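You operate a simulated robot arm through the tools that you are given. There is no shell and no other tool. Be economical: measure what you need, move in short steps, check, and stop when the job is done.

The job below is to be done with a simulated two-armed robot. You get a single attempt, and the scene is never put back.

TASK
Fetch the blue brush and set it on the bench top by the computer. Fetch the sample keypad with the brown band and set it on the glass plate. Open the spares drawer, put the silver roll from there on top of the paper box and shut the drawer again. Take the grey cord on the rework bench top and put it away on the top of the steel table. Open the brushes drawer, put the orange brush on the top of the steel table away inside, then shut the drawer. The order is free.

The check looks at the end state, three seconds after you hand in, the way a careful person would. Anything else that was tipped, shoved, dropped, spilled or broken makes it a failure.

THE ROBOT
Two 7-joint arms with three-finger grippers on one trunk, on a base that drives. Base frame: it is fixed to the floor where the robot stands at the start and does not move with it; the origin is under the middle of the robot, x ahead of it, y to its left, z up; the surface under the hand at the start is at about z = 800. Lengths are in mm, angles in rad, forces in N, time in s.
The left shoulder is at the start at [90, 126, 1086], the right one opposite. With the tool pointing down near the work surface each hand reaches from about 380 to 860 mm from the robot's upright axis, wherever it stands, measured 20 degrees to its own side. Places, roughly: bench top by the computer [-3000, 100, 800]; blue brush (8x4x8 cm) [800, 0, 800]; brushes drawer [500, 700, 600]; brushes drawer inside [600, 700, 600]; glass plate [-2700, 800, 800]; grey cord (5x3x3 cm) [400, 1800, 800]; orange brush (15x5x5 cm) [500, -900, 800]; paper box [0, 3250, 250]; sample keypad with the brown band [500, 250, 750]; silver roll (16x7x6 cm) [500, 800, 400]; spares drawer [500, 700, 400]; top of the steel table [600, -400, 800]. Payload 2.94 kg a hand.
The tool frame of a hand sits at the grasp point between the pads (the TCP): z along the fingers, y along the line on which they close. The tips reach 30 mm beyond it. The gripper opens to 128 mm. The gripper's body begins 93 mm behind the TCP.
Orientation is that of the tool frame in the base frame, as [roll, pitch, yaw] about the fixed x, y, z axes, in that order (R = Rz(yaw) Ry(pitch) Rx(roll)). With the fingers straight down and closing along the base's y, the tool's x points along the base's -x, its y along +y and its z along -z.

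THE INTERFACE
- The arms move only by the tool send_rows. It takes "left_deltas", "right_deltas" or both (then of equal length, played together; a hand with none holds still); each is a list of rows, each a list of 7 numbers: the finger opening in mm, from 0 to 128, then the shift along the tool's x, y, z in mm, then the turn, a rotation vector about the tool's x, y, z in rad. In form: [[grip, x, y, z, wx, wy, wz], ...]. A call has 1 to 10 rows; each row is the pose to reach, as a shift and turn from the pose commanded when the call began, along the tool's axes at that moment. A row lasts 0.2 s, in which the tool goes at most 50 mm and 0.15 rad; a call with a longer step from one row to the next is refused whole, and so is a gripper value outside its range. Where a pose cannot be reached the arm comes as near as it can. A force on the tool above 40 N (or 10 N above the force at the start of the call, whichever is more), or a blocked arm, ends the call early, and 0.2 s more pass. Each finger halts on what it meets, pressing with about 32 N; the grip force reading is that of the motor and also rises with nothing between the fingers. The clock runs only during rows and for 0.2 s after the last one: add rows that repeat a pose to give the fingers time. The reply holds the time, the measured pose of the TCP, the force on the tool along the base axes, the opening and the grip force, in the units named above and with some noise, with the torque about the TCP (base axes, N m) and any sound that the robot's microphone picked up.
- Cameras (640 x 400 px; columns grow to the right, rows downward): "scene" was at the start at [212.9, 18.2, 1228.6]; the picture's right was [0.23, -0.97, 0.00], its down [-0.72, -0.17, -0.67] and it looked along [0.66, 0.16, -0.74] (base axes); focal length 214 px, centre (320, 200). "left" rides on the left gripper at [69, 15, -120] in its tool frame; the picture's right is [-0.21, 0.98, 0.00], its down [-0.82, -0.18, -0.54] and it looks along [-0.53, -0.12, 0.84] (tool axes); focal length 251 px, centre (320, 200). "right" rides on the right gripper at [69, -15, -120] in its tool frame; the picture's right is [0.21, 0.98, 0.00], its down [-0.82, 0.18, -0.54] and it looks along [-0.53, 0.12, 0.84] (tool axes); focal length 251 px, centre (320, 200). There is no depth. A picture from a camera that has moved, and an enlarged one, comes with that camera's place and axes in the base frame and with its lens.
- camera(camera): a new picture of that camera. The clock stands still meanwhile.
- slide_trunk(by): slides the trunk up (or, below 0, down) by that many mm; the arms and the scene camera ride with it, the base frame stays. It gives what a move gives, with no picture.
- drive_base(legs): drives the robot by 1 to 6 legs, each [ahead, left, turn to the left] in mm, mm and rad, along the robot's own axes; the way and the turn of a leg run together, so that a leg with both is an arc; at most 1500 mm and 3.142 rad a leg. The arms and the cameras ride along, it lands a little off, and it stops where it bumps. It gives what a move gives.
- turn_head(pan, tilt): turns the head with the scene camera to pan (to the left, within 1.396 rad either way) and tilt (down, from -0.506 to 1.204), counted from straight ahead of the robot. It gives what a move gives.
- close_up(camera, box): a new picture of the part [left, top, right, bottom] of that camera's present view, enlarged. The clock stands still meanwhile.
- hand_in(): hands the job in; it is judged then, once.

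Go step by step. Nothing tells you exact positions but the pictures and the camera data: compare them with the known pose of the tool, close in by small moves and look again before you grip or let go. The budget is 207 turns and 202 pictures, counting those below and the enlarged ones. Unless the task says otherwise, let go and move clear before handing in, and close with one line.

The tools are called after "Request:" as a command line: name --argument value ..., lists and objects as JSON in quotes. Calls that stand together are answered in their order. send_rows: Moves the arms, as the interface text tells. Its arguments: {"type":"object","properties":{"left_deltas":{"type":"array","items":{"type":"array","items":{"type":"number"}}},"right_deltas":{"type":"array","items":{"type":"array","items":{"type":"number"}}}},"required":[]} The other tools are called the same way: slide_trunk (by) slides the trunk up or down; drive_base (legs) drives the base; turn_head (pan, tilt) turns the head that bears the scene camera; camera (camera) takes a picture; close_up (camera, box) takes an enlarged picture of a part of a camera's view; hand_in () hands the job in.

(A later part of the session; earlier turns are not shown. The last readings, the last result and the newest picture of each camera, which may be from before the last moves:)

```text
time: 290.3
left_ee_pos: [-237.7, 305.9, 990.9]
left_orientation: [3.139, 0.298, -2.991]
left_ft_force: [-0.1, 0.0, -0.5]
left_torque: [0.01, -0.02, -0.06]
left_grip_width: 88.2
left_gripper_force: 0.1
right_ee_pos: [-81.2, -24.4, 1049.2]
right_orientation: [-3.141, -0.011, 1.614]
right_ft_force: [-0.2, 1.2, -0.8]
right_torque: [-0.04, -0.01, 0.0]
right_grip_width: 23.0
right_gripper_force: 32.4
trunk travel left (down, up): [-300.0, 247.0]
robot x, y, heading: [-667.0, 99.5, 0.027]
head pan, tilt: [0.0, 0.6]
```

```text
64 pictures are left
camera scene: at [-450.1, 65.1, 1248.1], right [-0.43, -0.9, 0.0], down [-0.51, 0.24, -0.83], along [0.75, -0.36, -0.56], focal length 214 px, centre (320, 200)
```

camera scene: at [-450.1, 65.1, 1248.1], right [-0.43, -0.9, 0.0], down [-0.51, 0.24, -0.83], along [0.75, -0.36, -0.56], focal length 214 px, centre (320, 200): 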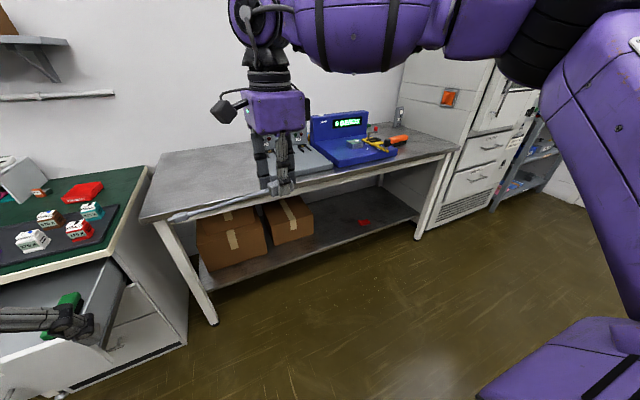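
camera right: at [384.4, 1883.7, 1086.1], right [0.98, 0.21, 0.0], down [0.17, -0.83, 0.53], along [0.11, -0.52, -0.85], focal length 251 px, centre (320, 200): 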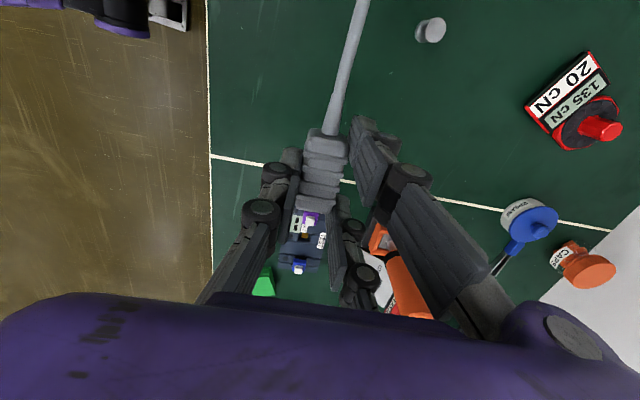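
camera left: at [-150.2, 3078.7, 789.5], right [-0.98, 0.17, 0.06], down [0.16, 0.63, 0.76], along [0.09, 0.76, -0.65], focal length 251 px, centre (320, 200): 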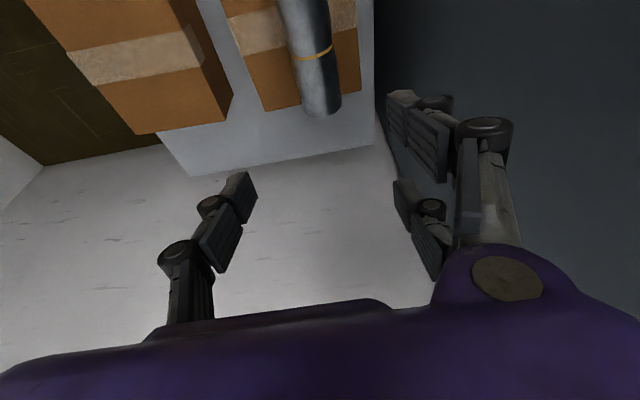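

Request:
drive_base --legs '[[630, 10, -0.027]]'

Request:
camera --camera "scene"

Request:
camera --camera "right"

```text
time: 293.9
left_ee_pos: [414.0, 321.1, 990.4]
left_orientation: [3.141, 0.299, -3.009]
left_ft_force: [0.0, 0.1, -1.8]
left_torque: [0.0, -0.04, -0.01]
left_grip_width: 88.2
left_gripper_force: 0.1
right_ee_pos: [564.3, -11.7, 1048.7]
right_orientation: [3.141, -0.011, 1.599]
right_ft_force: [-0.2, -0.1, -0.5]
right_torque: [-0.01, 0.01, -0.02]
right_grip_width: 23.2
right_gripper_force: 32.2
trunk travel left (down, up): [-300.0, 247.0]
robot x, y, heading: [-17.4, 122.9, 0.017]
head pan, tilt: [0.0, 0.6]
```

```text
63 pictures are left
camera scene: at [206.6, 123.5, 1247.6], right [0.01, -1.0, 0.0], down [-0.57, -0.01, -0.82], along [0.82, 0.01, -0.57], focal length 214 px, centre (320, 200)
```

scene: 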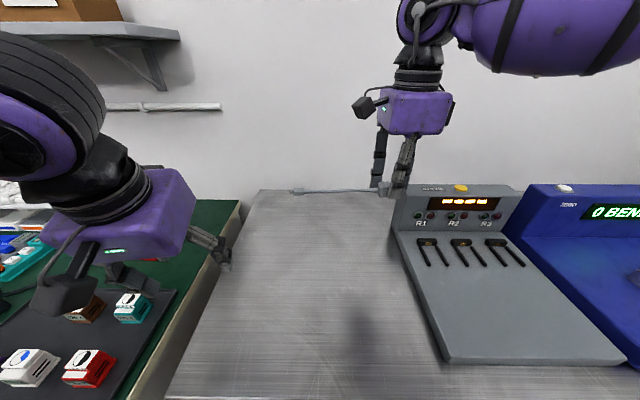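

```text
62 pictures are left
camera right: at [548.7, 55.8, 1169.2], right [0.97, 0.24, 0.0], down [0.2, -0.82, 0.53], along [0.13, -0.52, -0.85], focal length 251 px, centre (320, 200)
```

right: 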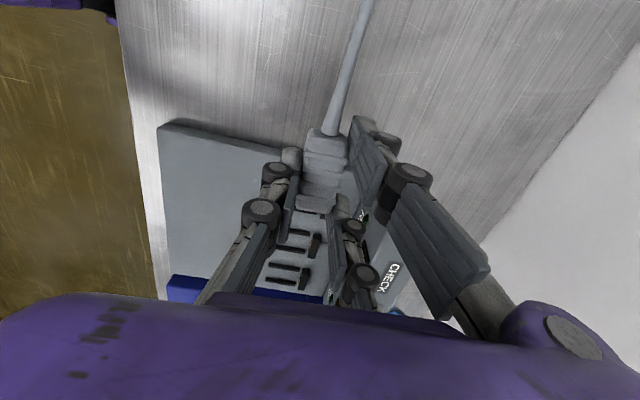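

The table is clear where the keypad was. I'll move the plug to y≈60 and lower it.

Request:
send_rows --right_deltas '[[15, 18, 0, 40, 0, 0, 0], [15, 36, 0, 80, 0, 0, 0], [15, 54, 0, 120, 0, 0, 0], [15, 72, 0, 155, 0, 0, 0], [15, 72, 0, 185, 0, 0, 0], [15, 72, 0, 200, 0, 0, 0], [15, 72, 0, 206, 0, 0, 0]]'

Request:
camera --camera "scene"

```text
time: 295.5
left_ee_pos: [414.3, 321.4, 989.9]
left_orientation: [3.141, 0.296, -3.01]
left_ft_force: [0.1, -0.9, 0.5]
left_torque: [0.02, -0.03, 0.04]
left_grip_width: 88.1
left_gripper_force: 0.0
right_ee_pos: [520.9, 16.6, 866.2]
right_orientation: [3.14, -0.01, 1.599]
right_ft_force: [-0.2, 0.8, -0.3]
right_torque: [-0.04, 0.01, -0.01]
right_grip_width: 22.6
right_gripper_force: 32.2
right hand out of reach, approached as far as the arm can: row 1, 2, 3, 4, 5, 6, 7
trunk travel left (down, up): [-300.0, 247.0]
robot x, y, heading: [-17.8, 121.3, 0.012]
head pan, tilt: [0.0, 0.6]
```

```text
61 pictures are left
camera scene: at [206.1, 123.7, 1247.7], right [0.01, -1.0, 0.0], down [-0.56, -0.01, -0.83], along [0.83, 0.01, -0.56], focal length 214 px, centre (320, 200)
```

scene: 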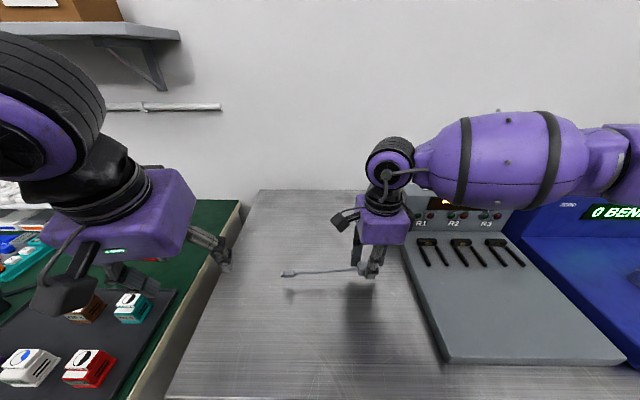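

Request:
drive_base --legs '[[0, 60, 0]]'

Request:
send_rows --right_deltas '[[15, 0, 0, -20, 0, 0, 0], [15, 0, 0, -20, 0, 0, 0]]'

```text
time: 296.7
left_ee_pos: [412.9, 382.6, 990.0]
left_orientation: [3.14, 0.297, -3.008]
left_ft_force: [-0.3, 0.0, -0.1]
left_torque: [0.01, 0.01, -0.02]
left_grip_width: 88.0
left_gripper_force: 0.1
right_ee_pos: [521.6, 77.6, 866.0]
right_orientation: [-3.141, -0.01, 1.599]
right_ft_force: [-0.4, 0.0, 1.0]
right_torque: [-0.02, 0.01, 0.02]
right_grip_width: 22.8
right_gripper_force: 32.0
trunk travel left (down, up): [-300.0, 247.0]
robot x, y, heading: [-17.7, 181.8, 0.009]
head pan, tilt: [0.0, 0.6]
```

```text
time: 297.3
left_ee_pos: [414.6, 381.0, 989.8]
left_orientation: [3.14, 0.298, -3.009]
left_ft_force: [0.2, 0.0, 0.0]
left_torque: [0.01, 0.02, -0.03]
left_grip_width: 88.2
left_gripper_force: 0.0
right_ee_pos: [523.0, 76.5, 888.0]
right_orientation: [3.14, -0.01, 1.599]
right_ft_force: [0.2, 0.2, -0.2]
right_torque: [-0.02, 0.04, 0.0]
right_grip_width: 22.9
right_gripper_force: 32.9
trunk travel left (down, up): [-300.0, 247.0]
robot x, y, heading: [-18.3, 181.8, 0.008]
head pan, tilt: [0.0, 0.6]
```

Request:
send_rows --right_deltas '[[15, -20, 10, 0, 0, 0, 0], [15, -40, 25, 15, 0, 0, 0], [15, -40, 25, 35, 0, 0, 0], [15, -40, 25, 46, 0, 0, 0], [15, -40, 25, 50, 0, 0, 0]]'

Request:
close_up --camera "scene" --box '[260, 200, 460, 320]'

```text
time: 298.5
left_ee_pos: [413.2, 381.7, 991.4]
left_orientation: [3.138, 0.299, -3.009]
left_ft_force: [-0.2, -0.4, 0.5]
left_torque: [-0.01, 0.0, 0.01]
left_grip_width: 87.9
left_gripper_force: 0.1
right_ee_pos: [546.8, 38.3, 834.9]
right_orientation: [3.139, -0.01, 1.597]
right_ft_force: [0.2, -0.3, -0.6]
right_torque: [-0.05, 0.0, -0.01]
right_grip_width: 22.9
right_gripper_force: 32.4
trunk travel left (down, up): [-300.0, 247.0]
robot x, y, heading: [-18.0, 182.8, 0.011]
head pan, tilt: [0.0, 0.6]
```

```text
3.20 times, centred on (360, 260) of scene
camera zoom: at [205.8, 184.3, 1247.7], right [0.01, -1.0, 0.0], down [-0.56, -0.01, -0.83], along [0.83, 0.01, -0.56], focal length 686 px, centre (192, 8)
```

zoom: 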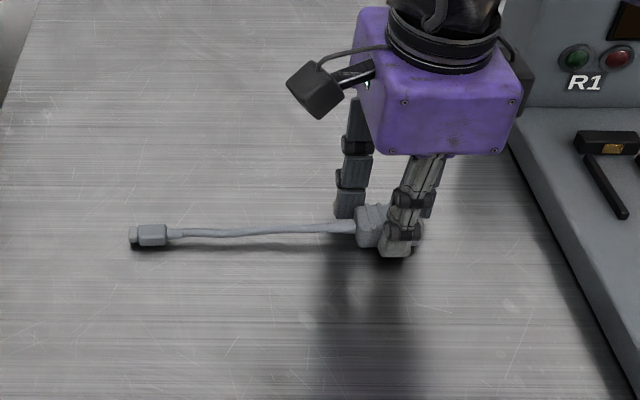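

Nearly touching; I'll lower the last millimetres.

Request:
send_rows --right_deltas '[[15, 0, 0, 1, 0, 0, 0], [15, 0, 0, 2, 0, 0, 0], [15, 0, 0, 3, 0, 0, 0]]'

```text
time: 299.3
left_ee_pos: [413.7, 381.7, 992.7]
left_orientation: [3.14, 0.301, -3.009]
left_ft_force: [-1.1, -0.2, 0.0]
left_torque: [0.02, 0.03, -0.01]
left_grip_width: 88.3
left_gripper_force: 0.0
right_ee_pos: [545.1, 36.6, 833.8]
right_orientation: [3.139, -0.011, 1.598]
right_ft_force: [-1.2, -2.6, 11.4]
right_torque: [0.91, 0.05, 0.05]
right_grip_width: 22.9
right_gripper_force: 32.1
trunk travel left (down, up): [-300.0, 247.0]
robot x, y, heading: [-18.1, 182.0, 0.008]
head pan, tilt: [0.0, 0.6]
```

Contact is made, so I'll release and lift.

Request:
send_rows --right_deltas '[[25, 0, 0, 0, 0, 0, 0], [35, 0, 0, 0, 0, 0, 0], [50, 0, 0, 0, 0, 0, 0], [60, 0, 0, 0, 0, 0, 0], [60, 0, 0, -30, 0, 0, 0], [60, 0, 0, -75, 0, 0, 0], [60, 0, 0, -120, 0, 0, 0], [60, 0, 0, -165, 0, 0, 0], [60, 0, 0, -210, 0, 0, 0]]'

Request:
camera --camera "scene"

```text
time: 301.3
left_ee_pos: [413.2, 381.7, 990.8]
left_orientation: [3.141, 0.3, -3.008]
left_ft_force: [1.3, -0.4, -0.1]
left_torque: [0.0, -0.06, 0.0]
left_grip_width: 88.1
left_gripper_force: 0.2
right_ee_pos: [547.4, 37.3, 1042.4]
right_orientation: [-3.141, -0.007, 1.599]
right_ft_force: [0.2, -0.8, -0.4]
right_torque: [-0.02, -0.02, 0.0]
right_grip_width: 60.2
right_gripper_force: 0.0
trunk travel left (down, up): [-300.0, 247.0]
robot x, y, heading: [-18.3, 184.1, 0.009]
head pan, tilt: [0.0, 0.6]
```

```text
59 pictures are left
camera scene: at [205.2, 184.4, 1247.7], right [0.01, -1.0, 0.0], down [-0.56, -0.01, -0.83], along [0.83, 0.01, -0.56], focal length 214 px, centre (320, 200)
```

scene: 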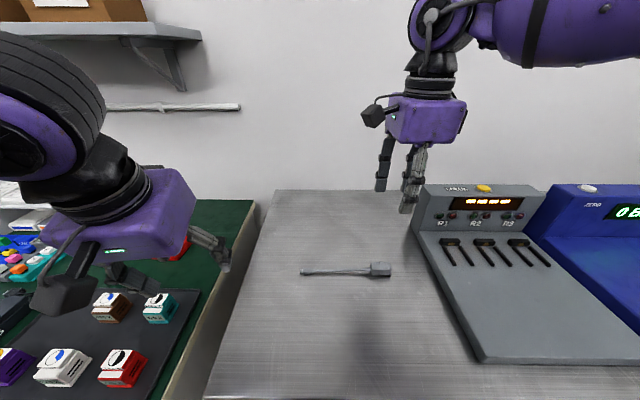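

The cord lies on the steel table. Next I'll go to the orange brush at the right end.

Request:
drive_base --legs '[[-480, 0, 0], [0, -900, 0]]'

Request:
turn_head --pan -0.1 --tilt 0.6

Request:
camera --camera "scene"

```text
time: 312.0
left_ee_pos: [-67.8, -530.8, 990.9]
left_orientation: [3.14, 0.299, -3.033]
left_ft_force: [0.5, 0.2, -0.1]
left_torque: [-0.04, -0.03, -0.03]
left_grip_width: 88.2
left_gripper_force: 0.1
right_ee_pos: [56.1, -879.1, 1042.4]
right_orientation: [3.141, -0.012, 1.576]
right_ft_force: [-1.1, 0.9, 0.5]
right_torque: [0.0, 0.0, 0.03]
right_grip_width: 60.3
right_gripper_force: 0.1
trunk travel left (down, up): [-300.0, 247.0]
robot x, y, heading: [-505.8, -719.1, -0.014]
head pan, tilt: [0.0, 0.6]
```

```text
time: 312.7
left_ee_pos: [-69.2, -530.5, 991.3]
left_orientation: [3.139, 0.298, -3.034]
left_ft_force: [0.3, -0.3, -0.4]
left_torque: [-0.03, -0.01, 0.04]
left_grip_width: 88.3
left_gripper_force: 0.1
right_ee_pos: [55.4, -878.3, 1041.7]
right_orientation: [-3.14, -0.012, 1.573]
right_ft_force: [-0.4, -0.4, 0.1]
right_torque: [0.01, 0.06, -0.01]
right_grip_width: 60.1
right_gripper_force: 0.1
trunk travel left (down, up): [-300.0, 247.0]
robot x, y, heading: [-502.1, -722.2, -0.013]
head pan, tilt: [-0.099, 0.6]
```

```text
58 pictures are left
camera scene: at [-281.7, -732.3, 1247.6], right [-0.11, -0.99, 0.0], down [-0.56, 0.06, -0.83], along [0.82, -0.09, -0.56], focal length 214 px, centre (320, 200)
```

scene: 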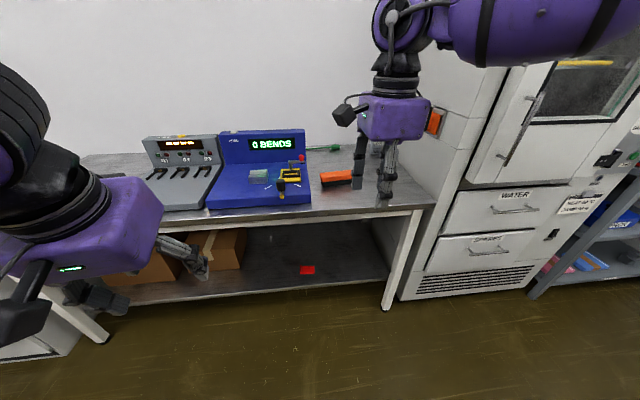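

Request:
drive_base --legs '[[440, 0, 0.013]]'

Request:
camera --camera "right"

Request:
turn_head --pan -0.3 --tilt 0.8

Request:
camera --camera "scene"

```text
time: 315.3
left_ee_pos: [355.7, -535.4, 990.7]
left_orientation: [3.141, 0.299, -3.029]
left_ft_force: [0.4, 0.3, -0.3]
left_torque: [0.01, 0.04, 0.02]
left_grip_width: 87.9
left_gripper_force: 0.2
right_ee_pos: [482.1, -881.4, 1042.1]
right_orientation: [-3.142, -0.012, 1.578]
right_ft_force: [0.7, -0.5, -0.2]
right_torque: [-0.01, 0.01, 0.02]
right_grip_width: 59.8
right_gripper_force: 0.0
trunk travel left (down, up): [-300.0, 247.0]
robot x, y, heading: [-79.6, -728.7, -0.003]
head pan, tilt: [-0.099, 0.6]
```

```text
57 pictures are left
camera right: at [467.8, -813.7, 1161.5], right [0.98, 0.22, 0.0], down [0.19, -0.83, 0.53], along [0.12, -0.52, -0.85], focal length 251 px, centre (320, 200)
```

right: 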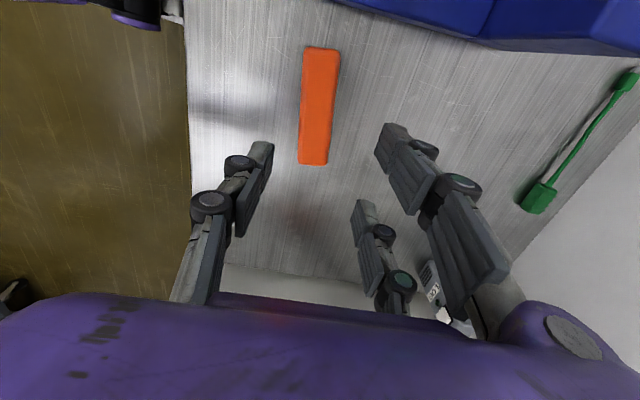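

```text
time: 316.0
left_ee_pos: [356.9, -534.7, 990.8]
left_orientation: [3.139, 0.3, -3.032]
left_ft_force: [0.4, -0.4, 0.0]
left_torque: [0.0, 0.0, -0.01]
left_grip_width: 88.0
left_gripper_force: 0.0
right_ee_pos: [481.7, -881.5, 1042.4]
right_orientation: [-3.141, -0.009, 1.577]
right_ft_force: [0.0, 0.5, 0.0]
right_torque: [-0.03, 0.02, -0.01]
right_grip_width: 59.9
right_gripper_force: 0.1
trunk travel left (down, up): [-300.0, 247.0]
robot x, y, heading: [-80.2, -726.3, -0.011]
head pan, tilt: [-0.3, 0.799]
```

```text
56 pictures are left
camera scene: at [133.1, -751.5, 1230.8], right [-0.3, -0.95, 0.0], down [-0.68, 0.22, -0.7], along [0.66, -0.21, -0.72], focal length 214 px, centre (320, 200)
```

scene: 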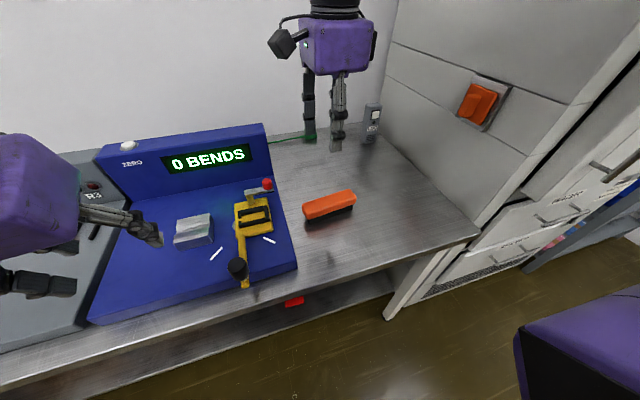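

The orange brush lies along y, centred near (480,-884) and turned about 8°. I'll descend on it.

Request:
send_rows --right_deltas '[[80, -1, -1, 40, 0, 0, -0.07], [80, -2, -1, 80, 0, 0, -0.14], [80, -2, -1, 120, 0, 0, -0.14], [80, -2, -1, 145, 0, 0, -0.14], [80, -2, -1, 145, 0, 0, -0.14]]'

Request:
camera --camera "right"

```text
time: 317.2
left_ee_pos: [356.7, -533.3, 990.1]
left_orientation: [3.141, 0.299, -3.028]
left_ft_force: [1.0, 0.5, -0.2]
left_torque: [0.03, -0.03, -0.03]
left_grip_width: 87.8
left_gripper_force: 0.1
right_ee_pos: [483.6, -881.6, 898.3]
right_orientation: [3.138, -0.012, 1.718]
right_ft_force: [0.0, 0.4, 1.2]
right_torque: [0.03, 0.04, -0.01]
right_grip_width: 80.0
right_gripper_force: 0.0
trunk travel left (down, up): [-300.0, 247.0]
robot x, y, heading: [-79.4, -724.1, -0.014]
head pan, tilt: [-0.3, 0.799]
```

```text
55 pictures are left
camera right: at [458.5, -817.9, 1018.4], right [0.93, 0.36, 0.0], down [0.3, -0.79, 0.53], along [0.19, -0.5, -0.85], focal length 251 px, centre (320, 200)
```

right: 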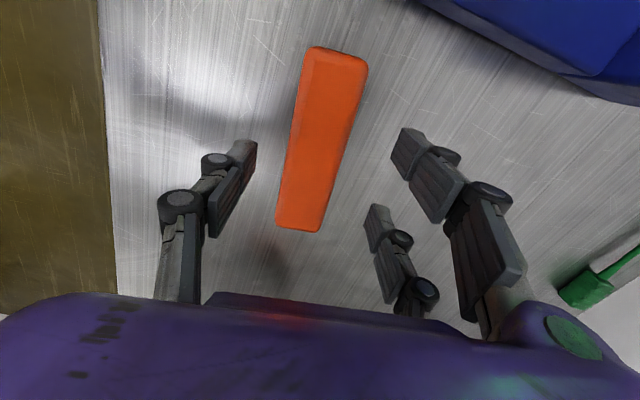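

Request:
send_rows --right_deltas '[[80, -2, -3, 30, 0, 0, 0], [80, -2, -3, 53, 0, 0, 0], [80, -2, -3, 53, 0, 0, 0], [60, -2, -3, 53, 0, 0, 0], [40, -2, -3, 53, 0, 0, 0], [25, -2, -3, 53, 0, 0, 0], [20, -2, -3, 53, 0, 0, 0]]'

Request:
camera --camera "right"

```text
time: 318.8
left_ee_pos: [356.3, -535.4, 991.2]
left_orientation: [3.137, 0.3, -3.029]
left_ft_force: [0.1, 0.5, -0.7]
left_torque: [-0.01, 0.04, -0.02]
left_grip_width: 88.1
left_gripper_force: 0.1
right_ee_pos: [478.7, -886.3, 843.8]
right_orientation: [3.141, -0.011, 1.716]
right_ft_force: [0.3, 0.3, 1.1]
right_torque: [0.09, 0.01, 0.02]
right_grip_width: 40.7
right_gripper_force: 32.0
trunk travel left (down, up): [-300.0, 247.0]
robot x, y, heading: [-77.4, -726.9, -0.007]
head pan, tilt: [-0.3, 0.799]
```

```text
54 pictures are left
camera right: at [455.2, -821.1, 963.3], right [0.93, 0.36, 0.0], down [0.3, -0.79, 0.53], along [0.19, -0.5, -0.85], focal length 251 px, centre (320, 200)
```

right: 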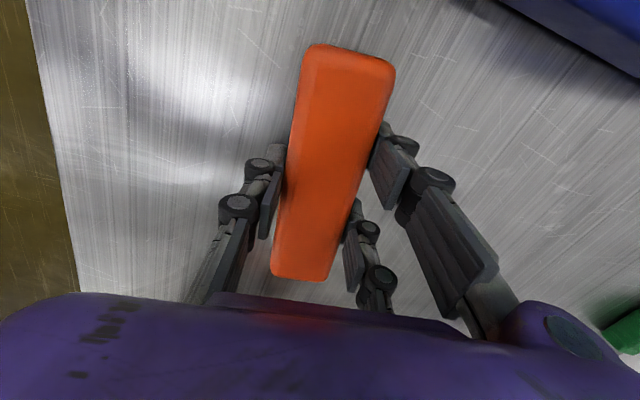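

The brush is gripped. I'll lift it and carry it to the open brushes drawer.

Request:
send_rows --right_deltas '[[20, 0, 0, -40, 0, 0, 0], [20, 0, 0, -85, 0, 0, 0], [20, 0, 0, -130, 0, 0, 0], [20, 0, 0, -175, 0, 0, 0], [20, 0, 0, -210, 0, 0, 0]]'

Request:
drive_base --legs '[[-430, 0, 0.01], [0, 900, 0], [0, 785, 0]]'

Request:
turn_head --pan -0.2 --tilt 0.9

Request:
camera --camera "scene"

Request:
camera --camera "right"

```text
time: 320.0
left_ee_pos: [356.9, -535.5, 991.0]
left_orientation: [3.139, 0.298, -3.03]
left_ft_force: [-0.4, 0.4, -0.2]
left_torque: [0.02, 0.0, -0.01]
left_grip_width: 88.0
left_gripper_force: 0.0
right_ee_pos: [475.7, -888.0, 1056.2]
right_orientation: [-3.141, -0.009, 1.718]
right_ft_force: [-0.1, -0.4, -1.9]
right_torque: [0.07, -0.03, 0.01]
right_grip_width: 40.7
right_gripper_force: 32.4
trunk travel left (down, up): [-300.0, 247.0]
robot x, y, heading: [-77.3, -721.0, -0.01]
head pan, tilt: [-0.3, 0.799]
```

```text
time: 337.5
left_ee_pos: [-114.1, 1167.1, 991.0]
left_orientation: [3.14, 0.299, -3.0]
left_ft_force: [0.3, -0.1, -0.3]
left_torque: [-0.01, -0.03, -0.03]
left_grip_width: 88.2
left_gripper_force: 0.0
right_ee_pos: [14.9, 818.1, 1056.5]
right_orientation: [3.14, -0.009, 1.748]
right_ft_force: [0.1, 0.6, -0.9]
right_torque: [-0.02, 0.02, 0.01]
right_grip_width: 40.6
right_gripper_force: 32.2
trunk travel left (down, up): [-300.0, 247.0]
robot x, y, heading: [-544.3, 961.9, 0.021]
head pan, tilt: [-0.3, 0.799]
```

```text
time: 338.2
left_ee_pos: [-115.4, 1167.3, 991.4]
left_orientation: [3.139, 0.299, -2.999]
left_ft_force: [-0.1, -0.1, -0.3]
left_torque: [0.03, -0.02, 0.01]
left_grip_width: 88.1
left_gripper_force: 0.0
right_ee_pos: [15.1, 818.8, 1056.2]
right_orientation: [-3.142, -0.01, 1.747]
right_ft_force: [-0.2, 0.5, -1.8]
right_torque: [-0.03, 0.01, 0.04]
right_grip_width: 40.8
right_gripper_force: 31.8
trunk travel left (down, up): [-300.0, 247.0]
robot x, y, heading: [-543.8, 964.4, 0.017]
head pan, tilt: [-0.201, 0.901]
```

```text
53 pictures are left
camera scene: at [-335.0, 951.9, 1222.9], right [-0.18, -0.98, 0.0], down [-0.77, 0.14, -0.62], along [0.61, -0.11, -0.78], focal length 214 px, centre (320, 200)
```

scene: 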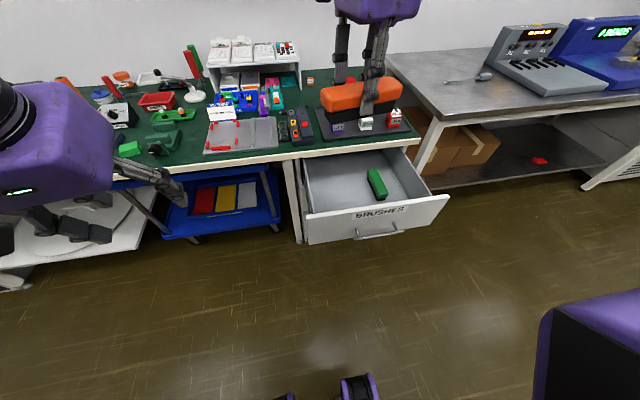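

```text
52 pictures are left
camera right: at [-10.3, 881.4, 1175.8], right [0.92, 0.38, 0.0], down [0.32, -0.78, 0.53], along [0.21, -0.49, -0.85], focal length 251 px, centre (320, 200)
```

right: 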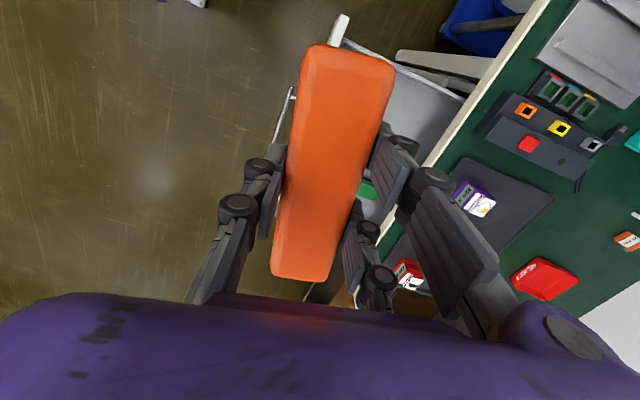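

Room is free on the drawer's left side. I'll straighten the brush, move in and lower the trunk.

Request:
drive_base --legs '[[95, 0, -0.017]]'

Request:
send_rows --right_deltas '[[20, -16, -3, 0, 0, 0, 0.06], [20, -32, -6, 0, 0, 0, 0.12], [20, -49, -9, 0, 0, 0, 0.17], [20, -49, -9, 0, 0, 0, 0.17]]'

Request:
slide_trunk --by -270

Request:
camera --camera "right"

Request:
camera --camera "scene"

```text
time: 339.3
left_ee_pos: [-15.1, 1159.5, 991.7]
left_orientation: [3.138, 0.298, -3.02]
left_ft_force: [0.2, -0.3, 0.0]
left_torque: [0.0, 0.02, 0.0]
left_grip_width: 88.2
left_gripper_force: 0.0
right_ee_pos: [108.3, 807.9, 1056.6]
right_orientation: [3.14, -0.009, 1.729]
right_ft_force: [0.3, 0.1, -0.8]
right_torque: [-0.04, 0.05, 0.01]
right_grip_width: 40.9
right_gripper_force: 31.9
trunk travel left (down, up): [-300.0, 247.0]
robot x, y, heading: [-448.3, 963.6, 0.0]
head pan, tilt: [-0.201, 0.901]
```

```text
time: 340.3
left_ee_pos: [-15.6, 1159.4, 990.3]
left_orientation: [3.139, 0.299, -3.021]
left_ft_force: [-0.2, -0.7, -0.4]
left_torque: [-0.01, 0.0, 0.02]
left_grip_width: 88.0
left_gripper_force: 0.1
right_ee_pos: [108.3, 758.2, 1055.8]
right_orientation: [-3.141, -0.012, 1.559]
right_ft_force: [-0.8, 0.0, -1.1]
right_torque: [0.01, -0.03, -0.03]
right_grip_width: 40.5
right_gripper_force: 32.0
trunk travel left (down, up): [-300.0, 247.0]
robot x, y, heading: [-450.1, 961.7, 0.002]
head pan, tilt: [-0.201, 0.901]
```

```text
time: 343.1
left_ee_pos: [19.1, 1159.7, 667.6]
left_orientation: [3.124, 0.155, -3.025]
left_ft_force: [-0.5, 0.2, 0.7]
left_torque: [0.0, -0.01, -0.01]
left_grip_width: 87.8
left_gripper_force: 0.0
right_ee_pos: [106.1, 757.3, 785.8]
right_orientation: [-3.141, -0.01, 1.559]
right_ft_force: [-0.1, 0.0, -0.9]
right_torque: [-0.03, -0.01, 0.03]
right_grip_width: 41.0
right_gripper_force: 31.8
trunk travel left (down, up): [-30.0, 517.0]
robot x, y, heading: [-449.6, 959.7, 0.002]
head pan, tilt: [-0.201, 0.901]
```

```text
51 pictures are left
camera right: at [94.0, 826.0, 905.5], right [0.98, 0.2, 0.0], down [0.17, -0.83, 0.53], along [0.11, -0.52, -0.85], focal length 251 px, centre (320, 200)
```

right: 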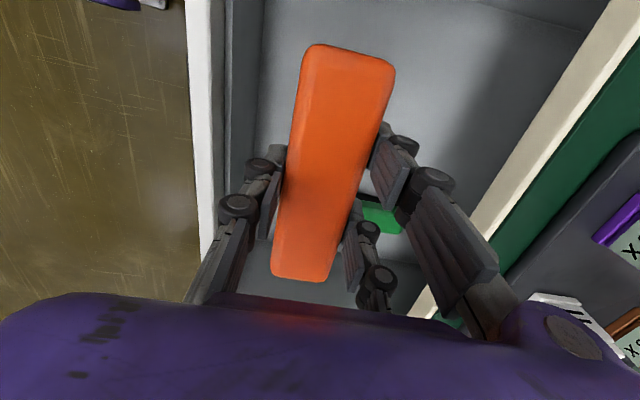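

```text
50 pictures are left
camera scene: at [-147.4, 949.0, 932.2], right [-0.2, -0.98, 0.0], down [-0.77, 0.16, -0.62], along [0.61, -0.12, -0.78], focal length 214 px, centre (320, 200)
```

scene: 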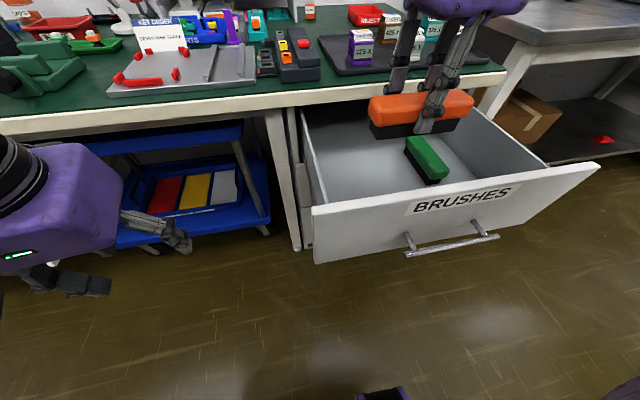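

Request:
send_rows --right_deltas '[[20, 0, 0, 40, 0, 0, 0], [20, 0, 0, 80, 0, 0, 0], [20, 0, 0, 120, 0, 0, 0], [20, 0, 0, 150, 0, 0, 0], [20, 0, 0, 165, 0, 0, 0], [20, 0, 0, 172, 0, 0, 0]]'

Request:
camera --camera "scene"

```text
time: 344.4
left_ee_pos: [20.8, 1160.6, 667.1]
left_orientation: [3.123, 0.157, -3.026]
left_ft_force: [0.6, 0.6, 0.2]
left_torque: [0.0, -0.01, -0.01]
left_grip_width: 88.1
left_gripper_force: 0.0
right_ee_pos: [105.5, 757.6, 613.8]
right_orientation: [-3.141, -0.011, 1.559]
right_ft_force: [0.6, 0.4, -1.1]
right_torque: [0.0, -0.02, -0.04]
right_grip_width: 40.7
right_gripper_force: 32.1
trunk travel left (down, up): [-30.0, 517.0]
robot x, y, heading: [-451.2, 963.4, 0.005]
head pan, tilt: [-0.201, 0.901]
```

```text
49 pictures are left
camera scene: at [-147.2, 948.9, 932.1], right [-0.2, -0.98, 0.0], down [-0.77, 0.16, -0.62], along [0.61, -0.12, -0.78], focal length 214 px, centre (320, 200)
```

scene: 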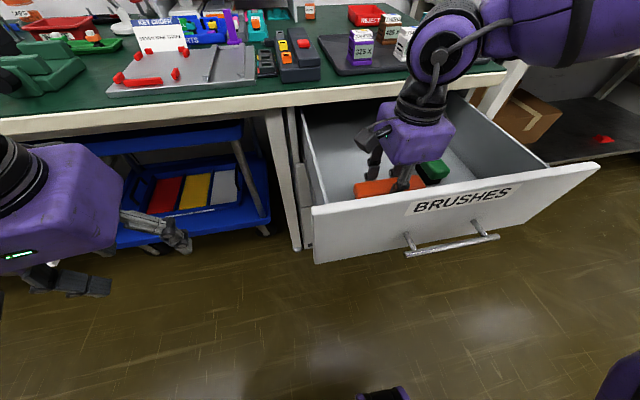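

Request:
send_rows --right_deltas '[[20, 0, 0, 4, 0, 0, 0], [20, 0, 0, 8, 0, 0, 0], [20, 0, 0, 12, 0, 0, 0], [20, 0, 0, 15, 0, 0, 0], [20, 0, 0, 18, 0, 0, 0], [20, 0, 0, 21, 0, 0, 0]]'

```text
time: 345.9
left_ee_pos: [18.6, 1159.4, 667.6]
left_orientation: [3.124, 0.156, -3.024]
left_ft_force: [0.1, 0.6, 0.5]
left_torque: [0.04, 0.02, -0.02]
left_grip_width: 88.1
left_gripper_force: 0.0
right_ee_pos: [106.6, 759.9, 594.1]
right_orientation: [3.138, -0.01, 1.558]
right_ft_force: [1.3, -0.2, 26.1]
right_torque: [-0.05, -0.03, 0.02]
right_grip_width: 40.5
right_gripper_force: 31.9
trunk travel left (down, up): [-30.0, 517.0]
robot x, y, heading: [-446.7, 963.4, 0.003]
head pan, tilt: [-0.201, 0.901]
```

The brush is on the drawer floor. I'll release and rise.

Request:
send_rows --right_deltas '[[42, 0, 0, -2, 0, 0, 0], [52, 0, 0, -2, 0, 0, 0], [66, 0, 0, -2, 0, 0, 0], [66, 0, 0, -2, 0, 0, 0], [66, 0, 0, -40, 0, 0, 0], [66, 0, 0, -85, 0, 0, 0], [66, 0, 0, -130, 0, 0, 0], [66, 0, 0, -175, 0, 0, 0], [66, 0, 0, -220, 0, 0, 0]]'

Request:
camera --camera "right"

Request:
camera --camera "scene"

```text
time: 347.9
left_ee_pos: [20.4, 1160.2, 666.7]
left_orientation: [3.122, 0.156, -3.026]
left_ft_force: [-0.7, -1.0, -0.4]
left_torque: [0.01, 0.0, 0.01]
left_grip_width: 88.2
left_gripper_force: 0.1
right_ee_pos: [104.8, 757.3, 814.0]
right_orientation: [-3.141, -0.009, 1.559]
right_ft_force: [0.5, 0.5, 0.2]
right_torque: [0.0, 0.0, 0.0]
right_grip_width: 66.0
right_gripper_force: 0.0
trunk travel left (down, up): [-30.0, 517.0]
robot x, y, heading: [-447.0, 963.3, 0.003]
head pan, tilt: [-0.201, 0.901]
```

```text
48 pictures are left
camera right: at [92.0, 824.7, 933.7], right [0.98, 0.2, 0.0], down [0.17, -0.83, 0.53], along [0.11, -0.52, -0.85], focal length 251 px, centre (320, 200)
```

right: 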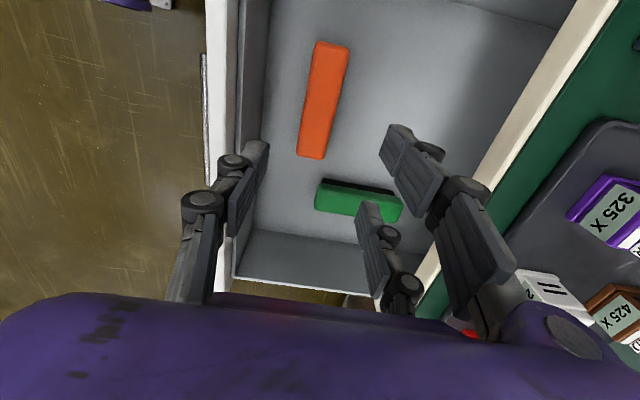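

```text
47 pictures are left
camera scene: at [-147.6, 949.2, 932.2], right [-0.2, -0.98, 0.0], down [-0.77, 0.16, -0.62], along [0.61, -0.12, -0.78], focal length 214 px, centre (320, 200)
```

scene: 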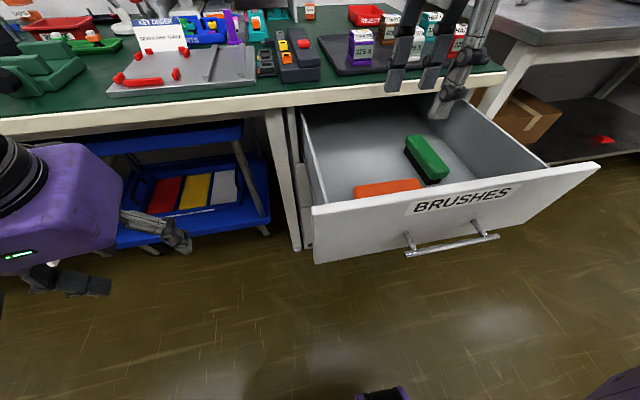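

Now I'll back off, take the forward-pointing pose as before and push the drawer shut.

Request:
drive_base --legs '[[-550, -40, 0]]'

Request:
send_rows --right_deltas '[[30, -31, 24, 12, 0, 0, 0], [0, -63, 47, 24, 0, 0, 0], [0, -94, 70, 36, 0, 0, 0], [0, -126, 94, 48, 0, 0, 0], [0, -157, 117, 60, 0, 0, 0], [0, -189, 140, 72, 0, 0, 0], [0, -220, 163, 86, 0, 0, 0], [0, -220, 163, 86, 0, 0, 0]]'

Request:
send_rows --right_deltas '[[0, 20, 13, 20, -0.14, 0, 0], [0, 40, 26, 40, -0.28, 0, 0], [0, 60, 39, 60, -0.42, 0, 0], [0, 80, 52, 80, -0.56, 0, 0], [0, 100, 65, 100, -0.7, 0, 0], [0, 120, 78, 120, -0.84, 0, 0], [0, 140, 91, 140, -0.98, 0, 0], [0, 160, 104, 160, -1.12, 0, 0], [0, 180, 117, 180, -1.26, 0, 0], [0, 200, 130, 200, -1.4, 0, 0]]'

```text
time: 351.1
left_ee_pos: [-533.0, 1111.5, 667.2]
left_orientation: [3.121, 0.155, -3.051]
left_ft_force: [0.0, 0.1, 0.3]
left_torque: [-0.01, -0.06, -0.01]
left_grip_width: 88.2
left_gripper_force: 0.2
right_ee_pos: [-456.4, 708.5, 812.7]
right_orientation: [-3.141, -0.011, 1.533]
right_ft_force: [0.1, 0.6, 0.6]
right_torque: [0.0, 0.03, -0.03]
right_grip_width: 66.3
right_gripper_force: 0.2
trunk travel left (down, up): [-30.0, 517.0]
robot x, y, heading: [-1001.7, 930.2, -0.023]
head pan, tilt: [-0.201, 0.901]
```

```text
time: 352.9
left_ee_pos: [-533.1, 1114.3, 667.5]
left_orientation: [3.122, 0.157, -3.052]
left_ft_force: [0.0, -0.2, -0.2]
left_torque: [-0.02, 0.01, -0.01]
left_grip_width: 88.3
left_gripper_force: 0.0
right_ee_pos: [-302.1, 479.9, 726.5]
right_orientation: [3.142, -0.009, 1.534]
right_ft_force: [-0.5, 0.2, 0.1]
right_torque: [0.0, 0.04, 0.01]
right_grip_width: 0.0
right_gripper_force: 2.9
trunk travel left (down, up): [-30.0, 517.0]
robot x, y, heading: [-1007.0, 929.7, -0.026]
head pan, tilt: [-0.201, 0.901]
```

```text
time: 355.1
left_ee_pos: [-531.3, 1113.7, 666.8]
left_orientation: [3.121, 0.157, -3.052]
left_ft_force: [-1.0, 0.4, -0.6]
left_torque: [-0.01, -0.02, -0.02]
left_grip_width: 88.0
left_gripper_force: 0.0
right_ee_pos: [-171.6, 650.1, 601.4]
right_orientation: [2.049, -0.009, 1.542]
right_ft_force: [-1.0, -0.2, 0.1]
right_torque: [-0.02, 0.0, -0.02]
right_grip_width: 0.1
right_gripper_force: 3.4
right hand out of reach, approached as far as the arm can: row 8, 9, 10
trunk travel left (down, up): [-30.0, 517.0]
robot x, y, heading: [-1004.2, 931.0, -0.025]
head pan, tilt: [-0.201, 0.901]
```

Request:
send_rows --right_deltas '[[0, 12, 8, -4, -0.12, 0, 0], [0, 25, 16, -8, -0.24, 0, 0], [0, 37, 24, -12, -0.36, 0, 0], [0, 50, 31, -16, -0.478, 0.03, 0], [0, 50, 31, -16, -0.478, 0.03, 0]]'

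Request:
camera --camera "right"

```text
time: 356.2
left_ee_pos: [-532.7, 1113.5, 668.1]
left_orientation: [3.124, 0.157, -3.052]
left_ft_force: [-0.6, 0.3, 0.3]
left_torque: [0.01, 0.04, 0.0]
left_grip_width: 88.1
left_gripper_force: 0.0
right_ee_pos: [-154.4, 659.8, 649.4]
right_orientation: [1.974, -0.012, 1.549]
right_ft_force: [-0.1, -0.5, -0.3]
right_torque: [-0.01, 0.02, 0.0]
right_grip_width: 0.0
right_gripper_force: 3.3
right hand out of reach, approached as far as the arm can: row 1, 2, 3, 4, 5
trunk travel left (down, up): [-30.0, 517.0]
robot x, y, heading: [-1004.7, 933.3, -0.024]
head pan, tilt: [-0.201, 0.901]
```

```text
46 pictures are left
camera right: at [-267.6, 732.3, 681.5], right [0.39, 0.19, 0.9], down [-0.45, -0.82, 0.37], along [0.81, -0.54, -0.23], focal length 251 px, centre (320, 200)
```

right: 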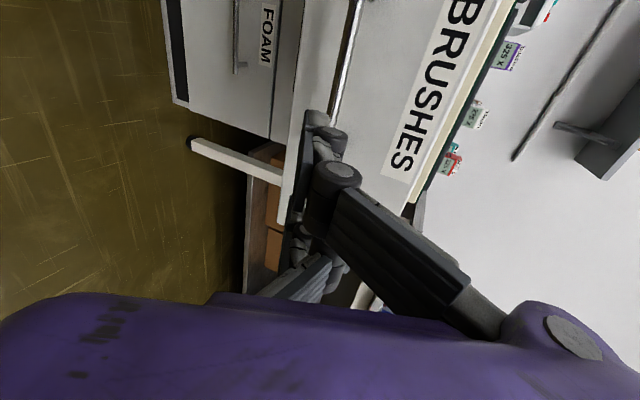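

Pointing slightly downward is fine for pushing. I'll centre on the panel with the base and drive in.

Request:
drive_base --legs '[[0, 42, 0.024]]'

Request:
drive_base --legs '[[230, 0, 0]]'

Request:
camera --camera "right"

Request:
turn_head --pan -0.2 --tilt 0.6

Request:
camera --camera "scene"

```text
time: 357.3
left_ee_pos: [-536.5, 1164.6, 667.2]
left_orientation: [3.124, 0.156, -3.025]
left_ft_force: [0.0, 0.2, -0.3]
left_torque: [0.02, -0.02, -0.06]
left_grip_width: 88.0
left_gripper_force: 0.1
right_ee_pos: [-147.1, 720.9, 647.8]
right_orientation: [1.975, -0.014, 1.571]
right_ft_force: [-0.1, 0.1, -0.1]
right_torque: [0.01, 0.01, -0.05]
right_grip_width: 0.1
right_gripper_force: 2.9
trunk travel left (down, up): [-30.0, 517.0]
robot x, y, heading: [-1001.7, 968.4, -0.004]
head pan, tilt: [-0.201, 0.901]
```

```text
time: 359.0
left_ee_pos: [-304.1, 1159.7, 667.0]
left_orientation: [3.123, 0.156, -3.035]
left_ft_force: [0.3, 1.0, 0.6]
left_torque: [-0.02, 0.0, 0.01]
left_grip_width: 88.1
left_gripper_force: 0.1
right_ee_pos: [81.3, 713.1, 647.3]
right_orientation: [1.974, -0.013, 1.562]
right_ft_force: [-0.1, 0.9, 0.0]
right_torque: [0.01, -0.02, 0.01]
right_grip_width: 0.0
right_gripper_force: 3.1
trunk travel left (down, up): [-30.0, 517.0]
robot x, y, heading: [-775.0, 969.9, -0.012]
head pan, tilt: [-0.201, 0.901]
```

```text
45 pictures are left
camera right: at [-33.2, 782.2, 681.0], right [0.39, 0.2, 0.9], down [-0.43, -0.82, 0.37], along [0.81, -0.53, -0.23], focal length 251 px, centre (320, 200)
```

right: 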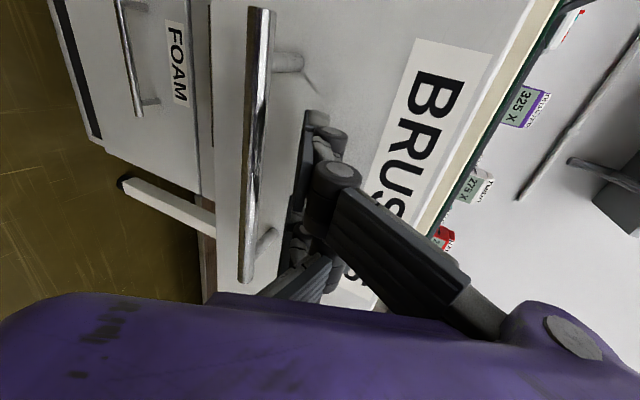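

```text
time: 359.8
left_ee_pos: [-303.2, 1158.8, 666.8]
left_orientation: [3.123, 0.155, -3.035]
left_ft_force: [0.3, -0.5, -0.5]
left_torque: [0.03, -0.01, 0.02]
left_grip_width: 88.3
left_gripper_force: 0.2
right_ee_pos: [80.4, 712.1, 646.8]
right_orientation: [1.972, -0.012, 1.563]
right_ft_force: [-0.5, 0.4, 0.4]
right_torque: [0.03, 0.01, -0.01]
right_grip_width: 0.1
right_gripper_force: 2.9
trunk travel left (down, up): [-30.0, 517.0]
robot x, y, heading: [-774.9, 969.8, -0.013]
head pan, tilt: [-0.201, 0.6]
```

```text
44 pictures are left
camera scene: at [-460.5, 948.2, 956.9], right [-0.21, -0.98, 0.0], down [-0.55, 0.12, -0.82], along [0.81, -0.17, -0.57], focal length 214 px, centre (320, 200)
```

scene: 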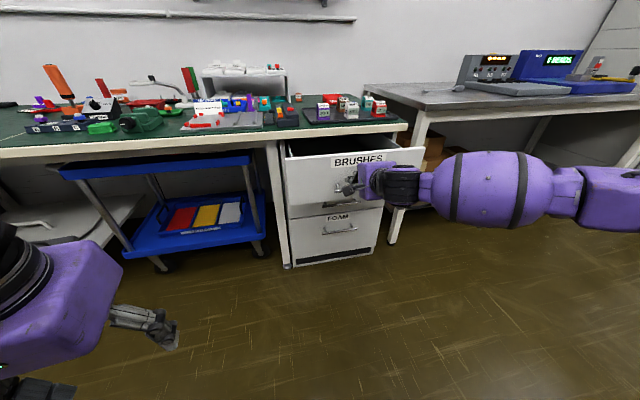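

Request:
drive_base --legs '[[150, 0, 0.01]]'

Request:
close_up --camera "scene" --box '[240, 110, 440, 270]'

```text
time: 361.2
left_ee_pos: [-159.1, 1167.4, 666.7]
left_orientation: [3.122, 0.155, -3.021]
left_ft_force: [1.0, 0.6, -0.2]
left_torque: [-0.02, 0.03, 0.0]
left_grip_width: 88.4
left_gripper_force: 0.0
right_ee_pos: [231.1, 726.3, 646.9]
right_orientation: [1.974, -0.011, 1.578]
right_ft_force: [1.5, -0.1, 1.1]
right_torque: [0.02, 0.0, -0.02]
right_grip_width: 0.0
right_gripper_force: 2.6
trunk travel left (down, up): [-30.0, 517.0]
robot x, y, heading: [-623.7, 965.9, 0.006]
head pan, tilt: [-0.201, 0.6]
```

```text
2.50 times, centred on (340, 190) of scene
camera zoom: at [-312.6, 952.5, 956.8], right [-0.2, -0.98, 0.0], down [-0.55, 0.11, -0.82], along [0.81, -0.16, -0.57], focal length 536 px, centre (270, 225)
```

zoom: 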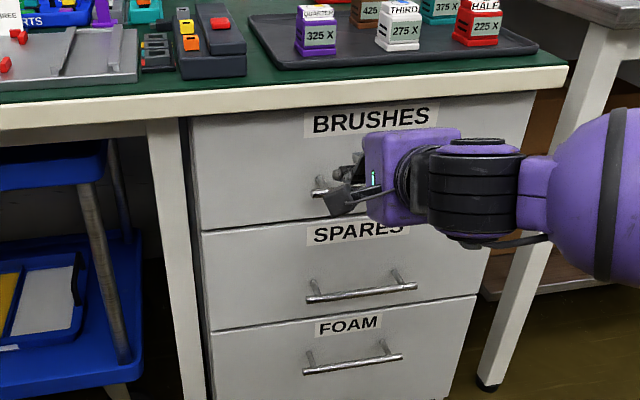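

Request:
send_rows --right_deltas '[[0, 0, 2.4, 5.5, 0, 0, 0], [0, 0, 4.7, 11, 0, 0, 0], [0, 0, 7, 16.5, 0, 0, 0], [0, 0, 9.4, 22, 0, 0, 0], [0, 0, 11.7, 27.5, 0, 0, 0], [0, 0, 14, 33, 0, 0, 0], [0, 0, 16.4, 38.5, 0, 0, 0], [0, 0, 18.7, 44, 0, 0, 0]]'

Request:
close_up --camera "scene" --box '[240, 110, 440, 270]'

```text
time: 362.6
left_ee_pos: [-162.1, 1164.6, 668.3]
left_orientation: [3.122, 0.157, -3.023]
left_ft_force: [0.7, 0.3, 0.1]
left_torque: [0.0, -0.02, 0.02]
left_grip_width: 88.1
left_gripper_force: 0.1
right_ee_pos: [261.8, 725.2, 645.6]
right_orientation: [1.981, -0.012, 1.58]
right_ft_force: [-23.7, -0.2, 3.3]
right_torque: [-0.28, -0.29, -0.11]
right_grip_width: 0.0
right_gripper_force: 3.0
trunk travel left (down, up): [-30.0, 517.0]
robot x, y, heading: [-626.9, 969.7, -0.0]
head pan, tilt: [-0.201, 0.6]
stopped in row 7 (right hand): the force on the tool passed its limit at 50 N (the readings are from after the stop); the commanded pose is now the measured one
```

```text
2.50 times, centred on (340, 190) of scene
camera zoom: at [-315.8, 951.8, 957.5], right [-0.2, -0.98, 0.0], down [-0.55, 0.11, -0.83], along [0.81, -0.16, -0.56], focal length 536 px, centre (270, 225)
```

zoom: 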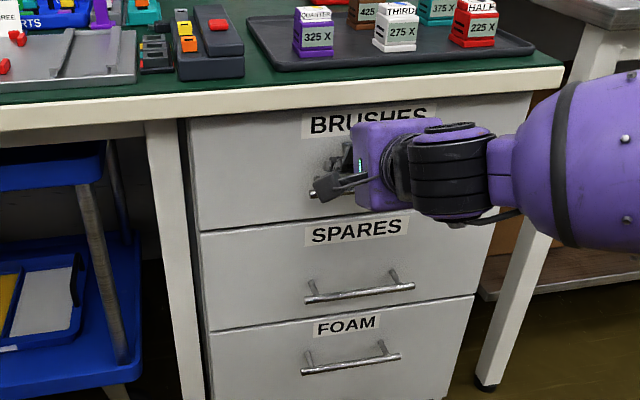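

Request:
drive_base --legs '[[-400, 0, 0]]'

Request:
slide_trunk --by 270

Request:
turn_head --pan -0.25 --tilt 0.5

Request:
camera --camera "scene"

Request:
close_up --camera "scene" --box '[200, 120, 420, 260]'

```text
time: 365.1
left_ee_pos: [-557.3, 1163.0, 668.3]
left_orientation: [3.121, 0.157, -3.029]
left_ft_force: [-0.1, 0.2, -0.1]
left_torque: [-0.04, -0.05, 0.02]
left_grip_width: 87.9
left_gripper_force: 0.0
right_ee_pos: [-136.7, 719.9, 645.3]
right_orientation: [1.982, -0.012, 1.573]
right_ft_force: [-0.5, -0.6, 0.3]
right_torque: [0.02, 0.02, 0.03]
right_grip_width: 0.0
right_gripper_force: 2.8
trunk travel left (down, up): [-30.0, 517.0]
robot x, y, heading: [-1027.1, 968.0, -0.004]
head pan, tilt: [-0.201, 0.6]
```

```text
time: 367.9
left_ee_pos: [-557.1, 1162.3, 936.8]
left_orientation: [3.122, 0.157, -3.028]
left_ft_force: [-0.7, -1.2, -0.3]
left_torque: [0.03, 0.0, -0.01]
left_grip_width: 88.2
left_gripper_force: 0.1
right_ee_pos: [-145.5, 719.9, 979.2]
right_orientation: [1.9, -0.013, 1.573]
right_ft_force: [-0.9, 0.4, 0.4]
right_torque: [-0.01, -0.02, -0.01]
right_grip_width: 0.0
right_gripper_force: 2.7
trunk travel left (down, up): [-300.0, 247.0]
robot x, y, heading: [-1028.4, 969.2, -0.004]
head pan, tilt: [-0.201, 0.6]
```

```text
time: 368.5
left_ee_pos: [-557.8, 1163.1, 938.0]
left_orientation: [3.123, 0.155, -3.027]
left_ft_force: [0.6, 0.1, -0.2]
left_torque: [-0.02, -0.01, 0.04]
left_grip_width: 87.7
left_gripper_force: 0.1
right_ee_pos: [-144.9, 720.9, 979.3]
right_orientation: [1.897, -0.012, 1.573]
right_ft_force: [0.3, 0.0, 0.6]
right_torque: [0.0, 0.04, -0.01]
right_grip_width: 0.2
right_gripper_force: 3.3
trunk travel left (down, up): [-300.0, 247.0]
robot x, y, heading: [-1028.1, 969.8, -0.005]
head pan, tilt: [-0.25, 0.499]
```

```text
41 pictures are left
camera scene: at [-803.0, 945.9, 1256.7], right [-0.25, -0.97, 0.0], down [-0.46, 0.12, -0.88], along [0.85, -0.22, -0.48], focal length 214 px, centre (320, 200)
```

scene: 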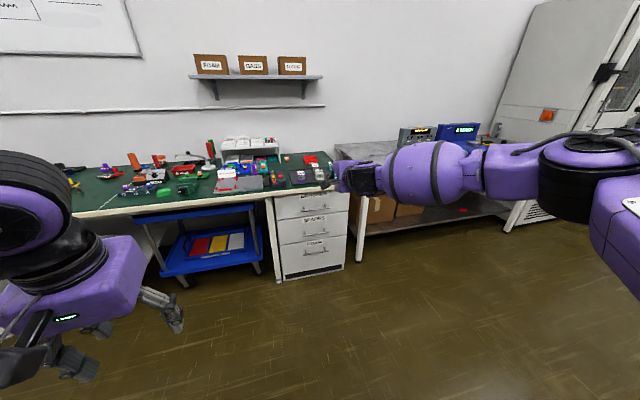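

```text
2.86 times, centred on (310, 190) of scene
camera zoom: at [-803.0, 945.9, 1256.7], right [-0.25, -0.97, 0.0], down [-0.46, 0.12, -0.88], along [0.85, -0.22, -0.48], focal length 613 px, centre (349, 229)
```

zoom: 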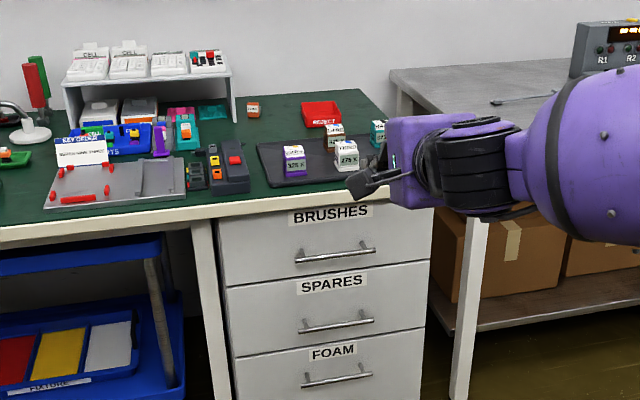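

All three drawers are flush. One last look at the paper box before handing in.

Request:
turn_head --pan 1.1 --tilt 0.4

Request:
camera --camera "scene"

```text
time: 370.0
left_ee_pos: [-557.8, 1163.5, 937.0]
left_orientation: [3.122, 0.154, -3.027]
left_ft_force: [-0.1, -0.8, -1.1]
left_torque: [0.02, 0.01, 0.02]
left_grip_width: 88.1
left_gripper_force: 0.1
right_ee_pos: [-145.4, 719.6, 980.1]
right_orientation: [1.896, -0.013, 1.572]
right_ft_force: [-0.3, -0.9, 0.1]
right_torque: [-0.02, -0.02, -0.01]
right_grip_width: 0.0
right_gripper_force: 3.4
trunk travel left (down, up): [-300.0, 247.0]
robot x, y, heading: [-1027.5, 971.7, -0.006]
head pan, tilt: [1.1, 0.4]
```

```text
39 pictures are left
camera scene: at [-848.6, 1051.0, 1265.9], right [0.89, -0.46, 0.0], down [-0.18, -0.35, -0.92], along [0.42, 0.82, -0.39], focal length 214 px, centre (320, 200)
```

scene: 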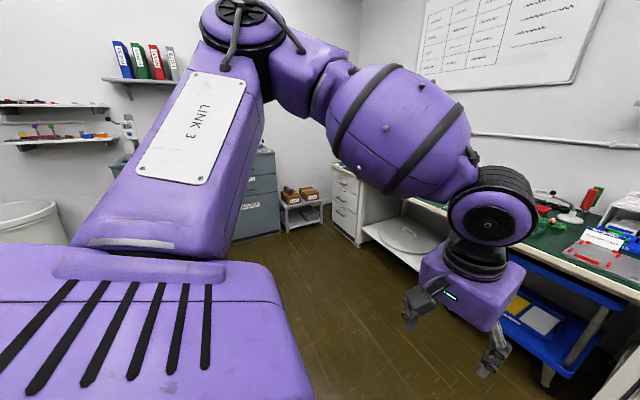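

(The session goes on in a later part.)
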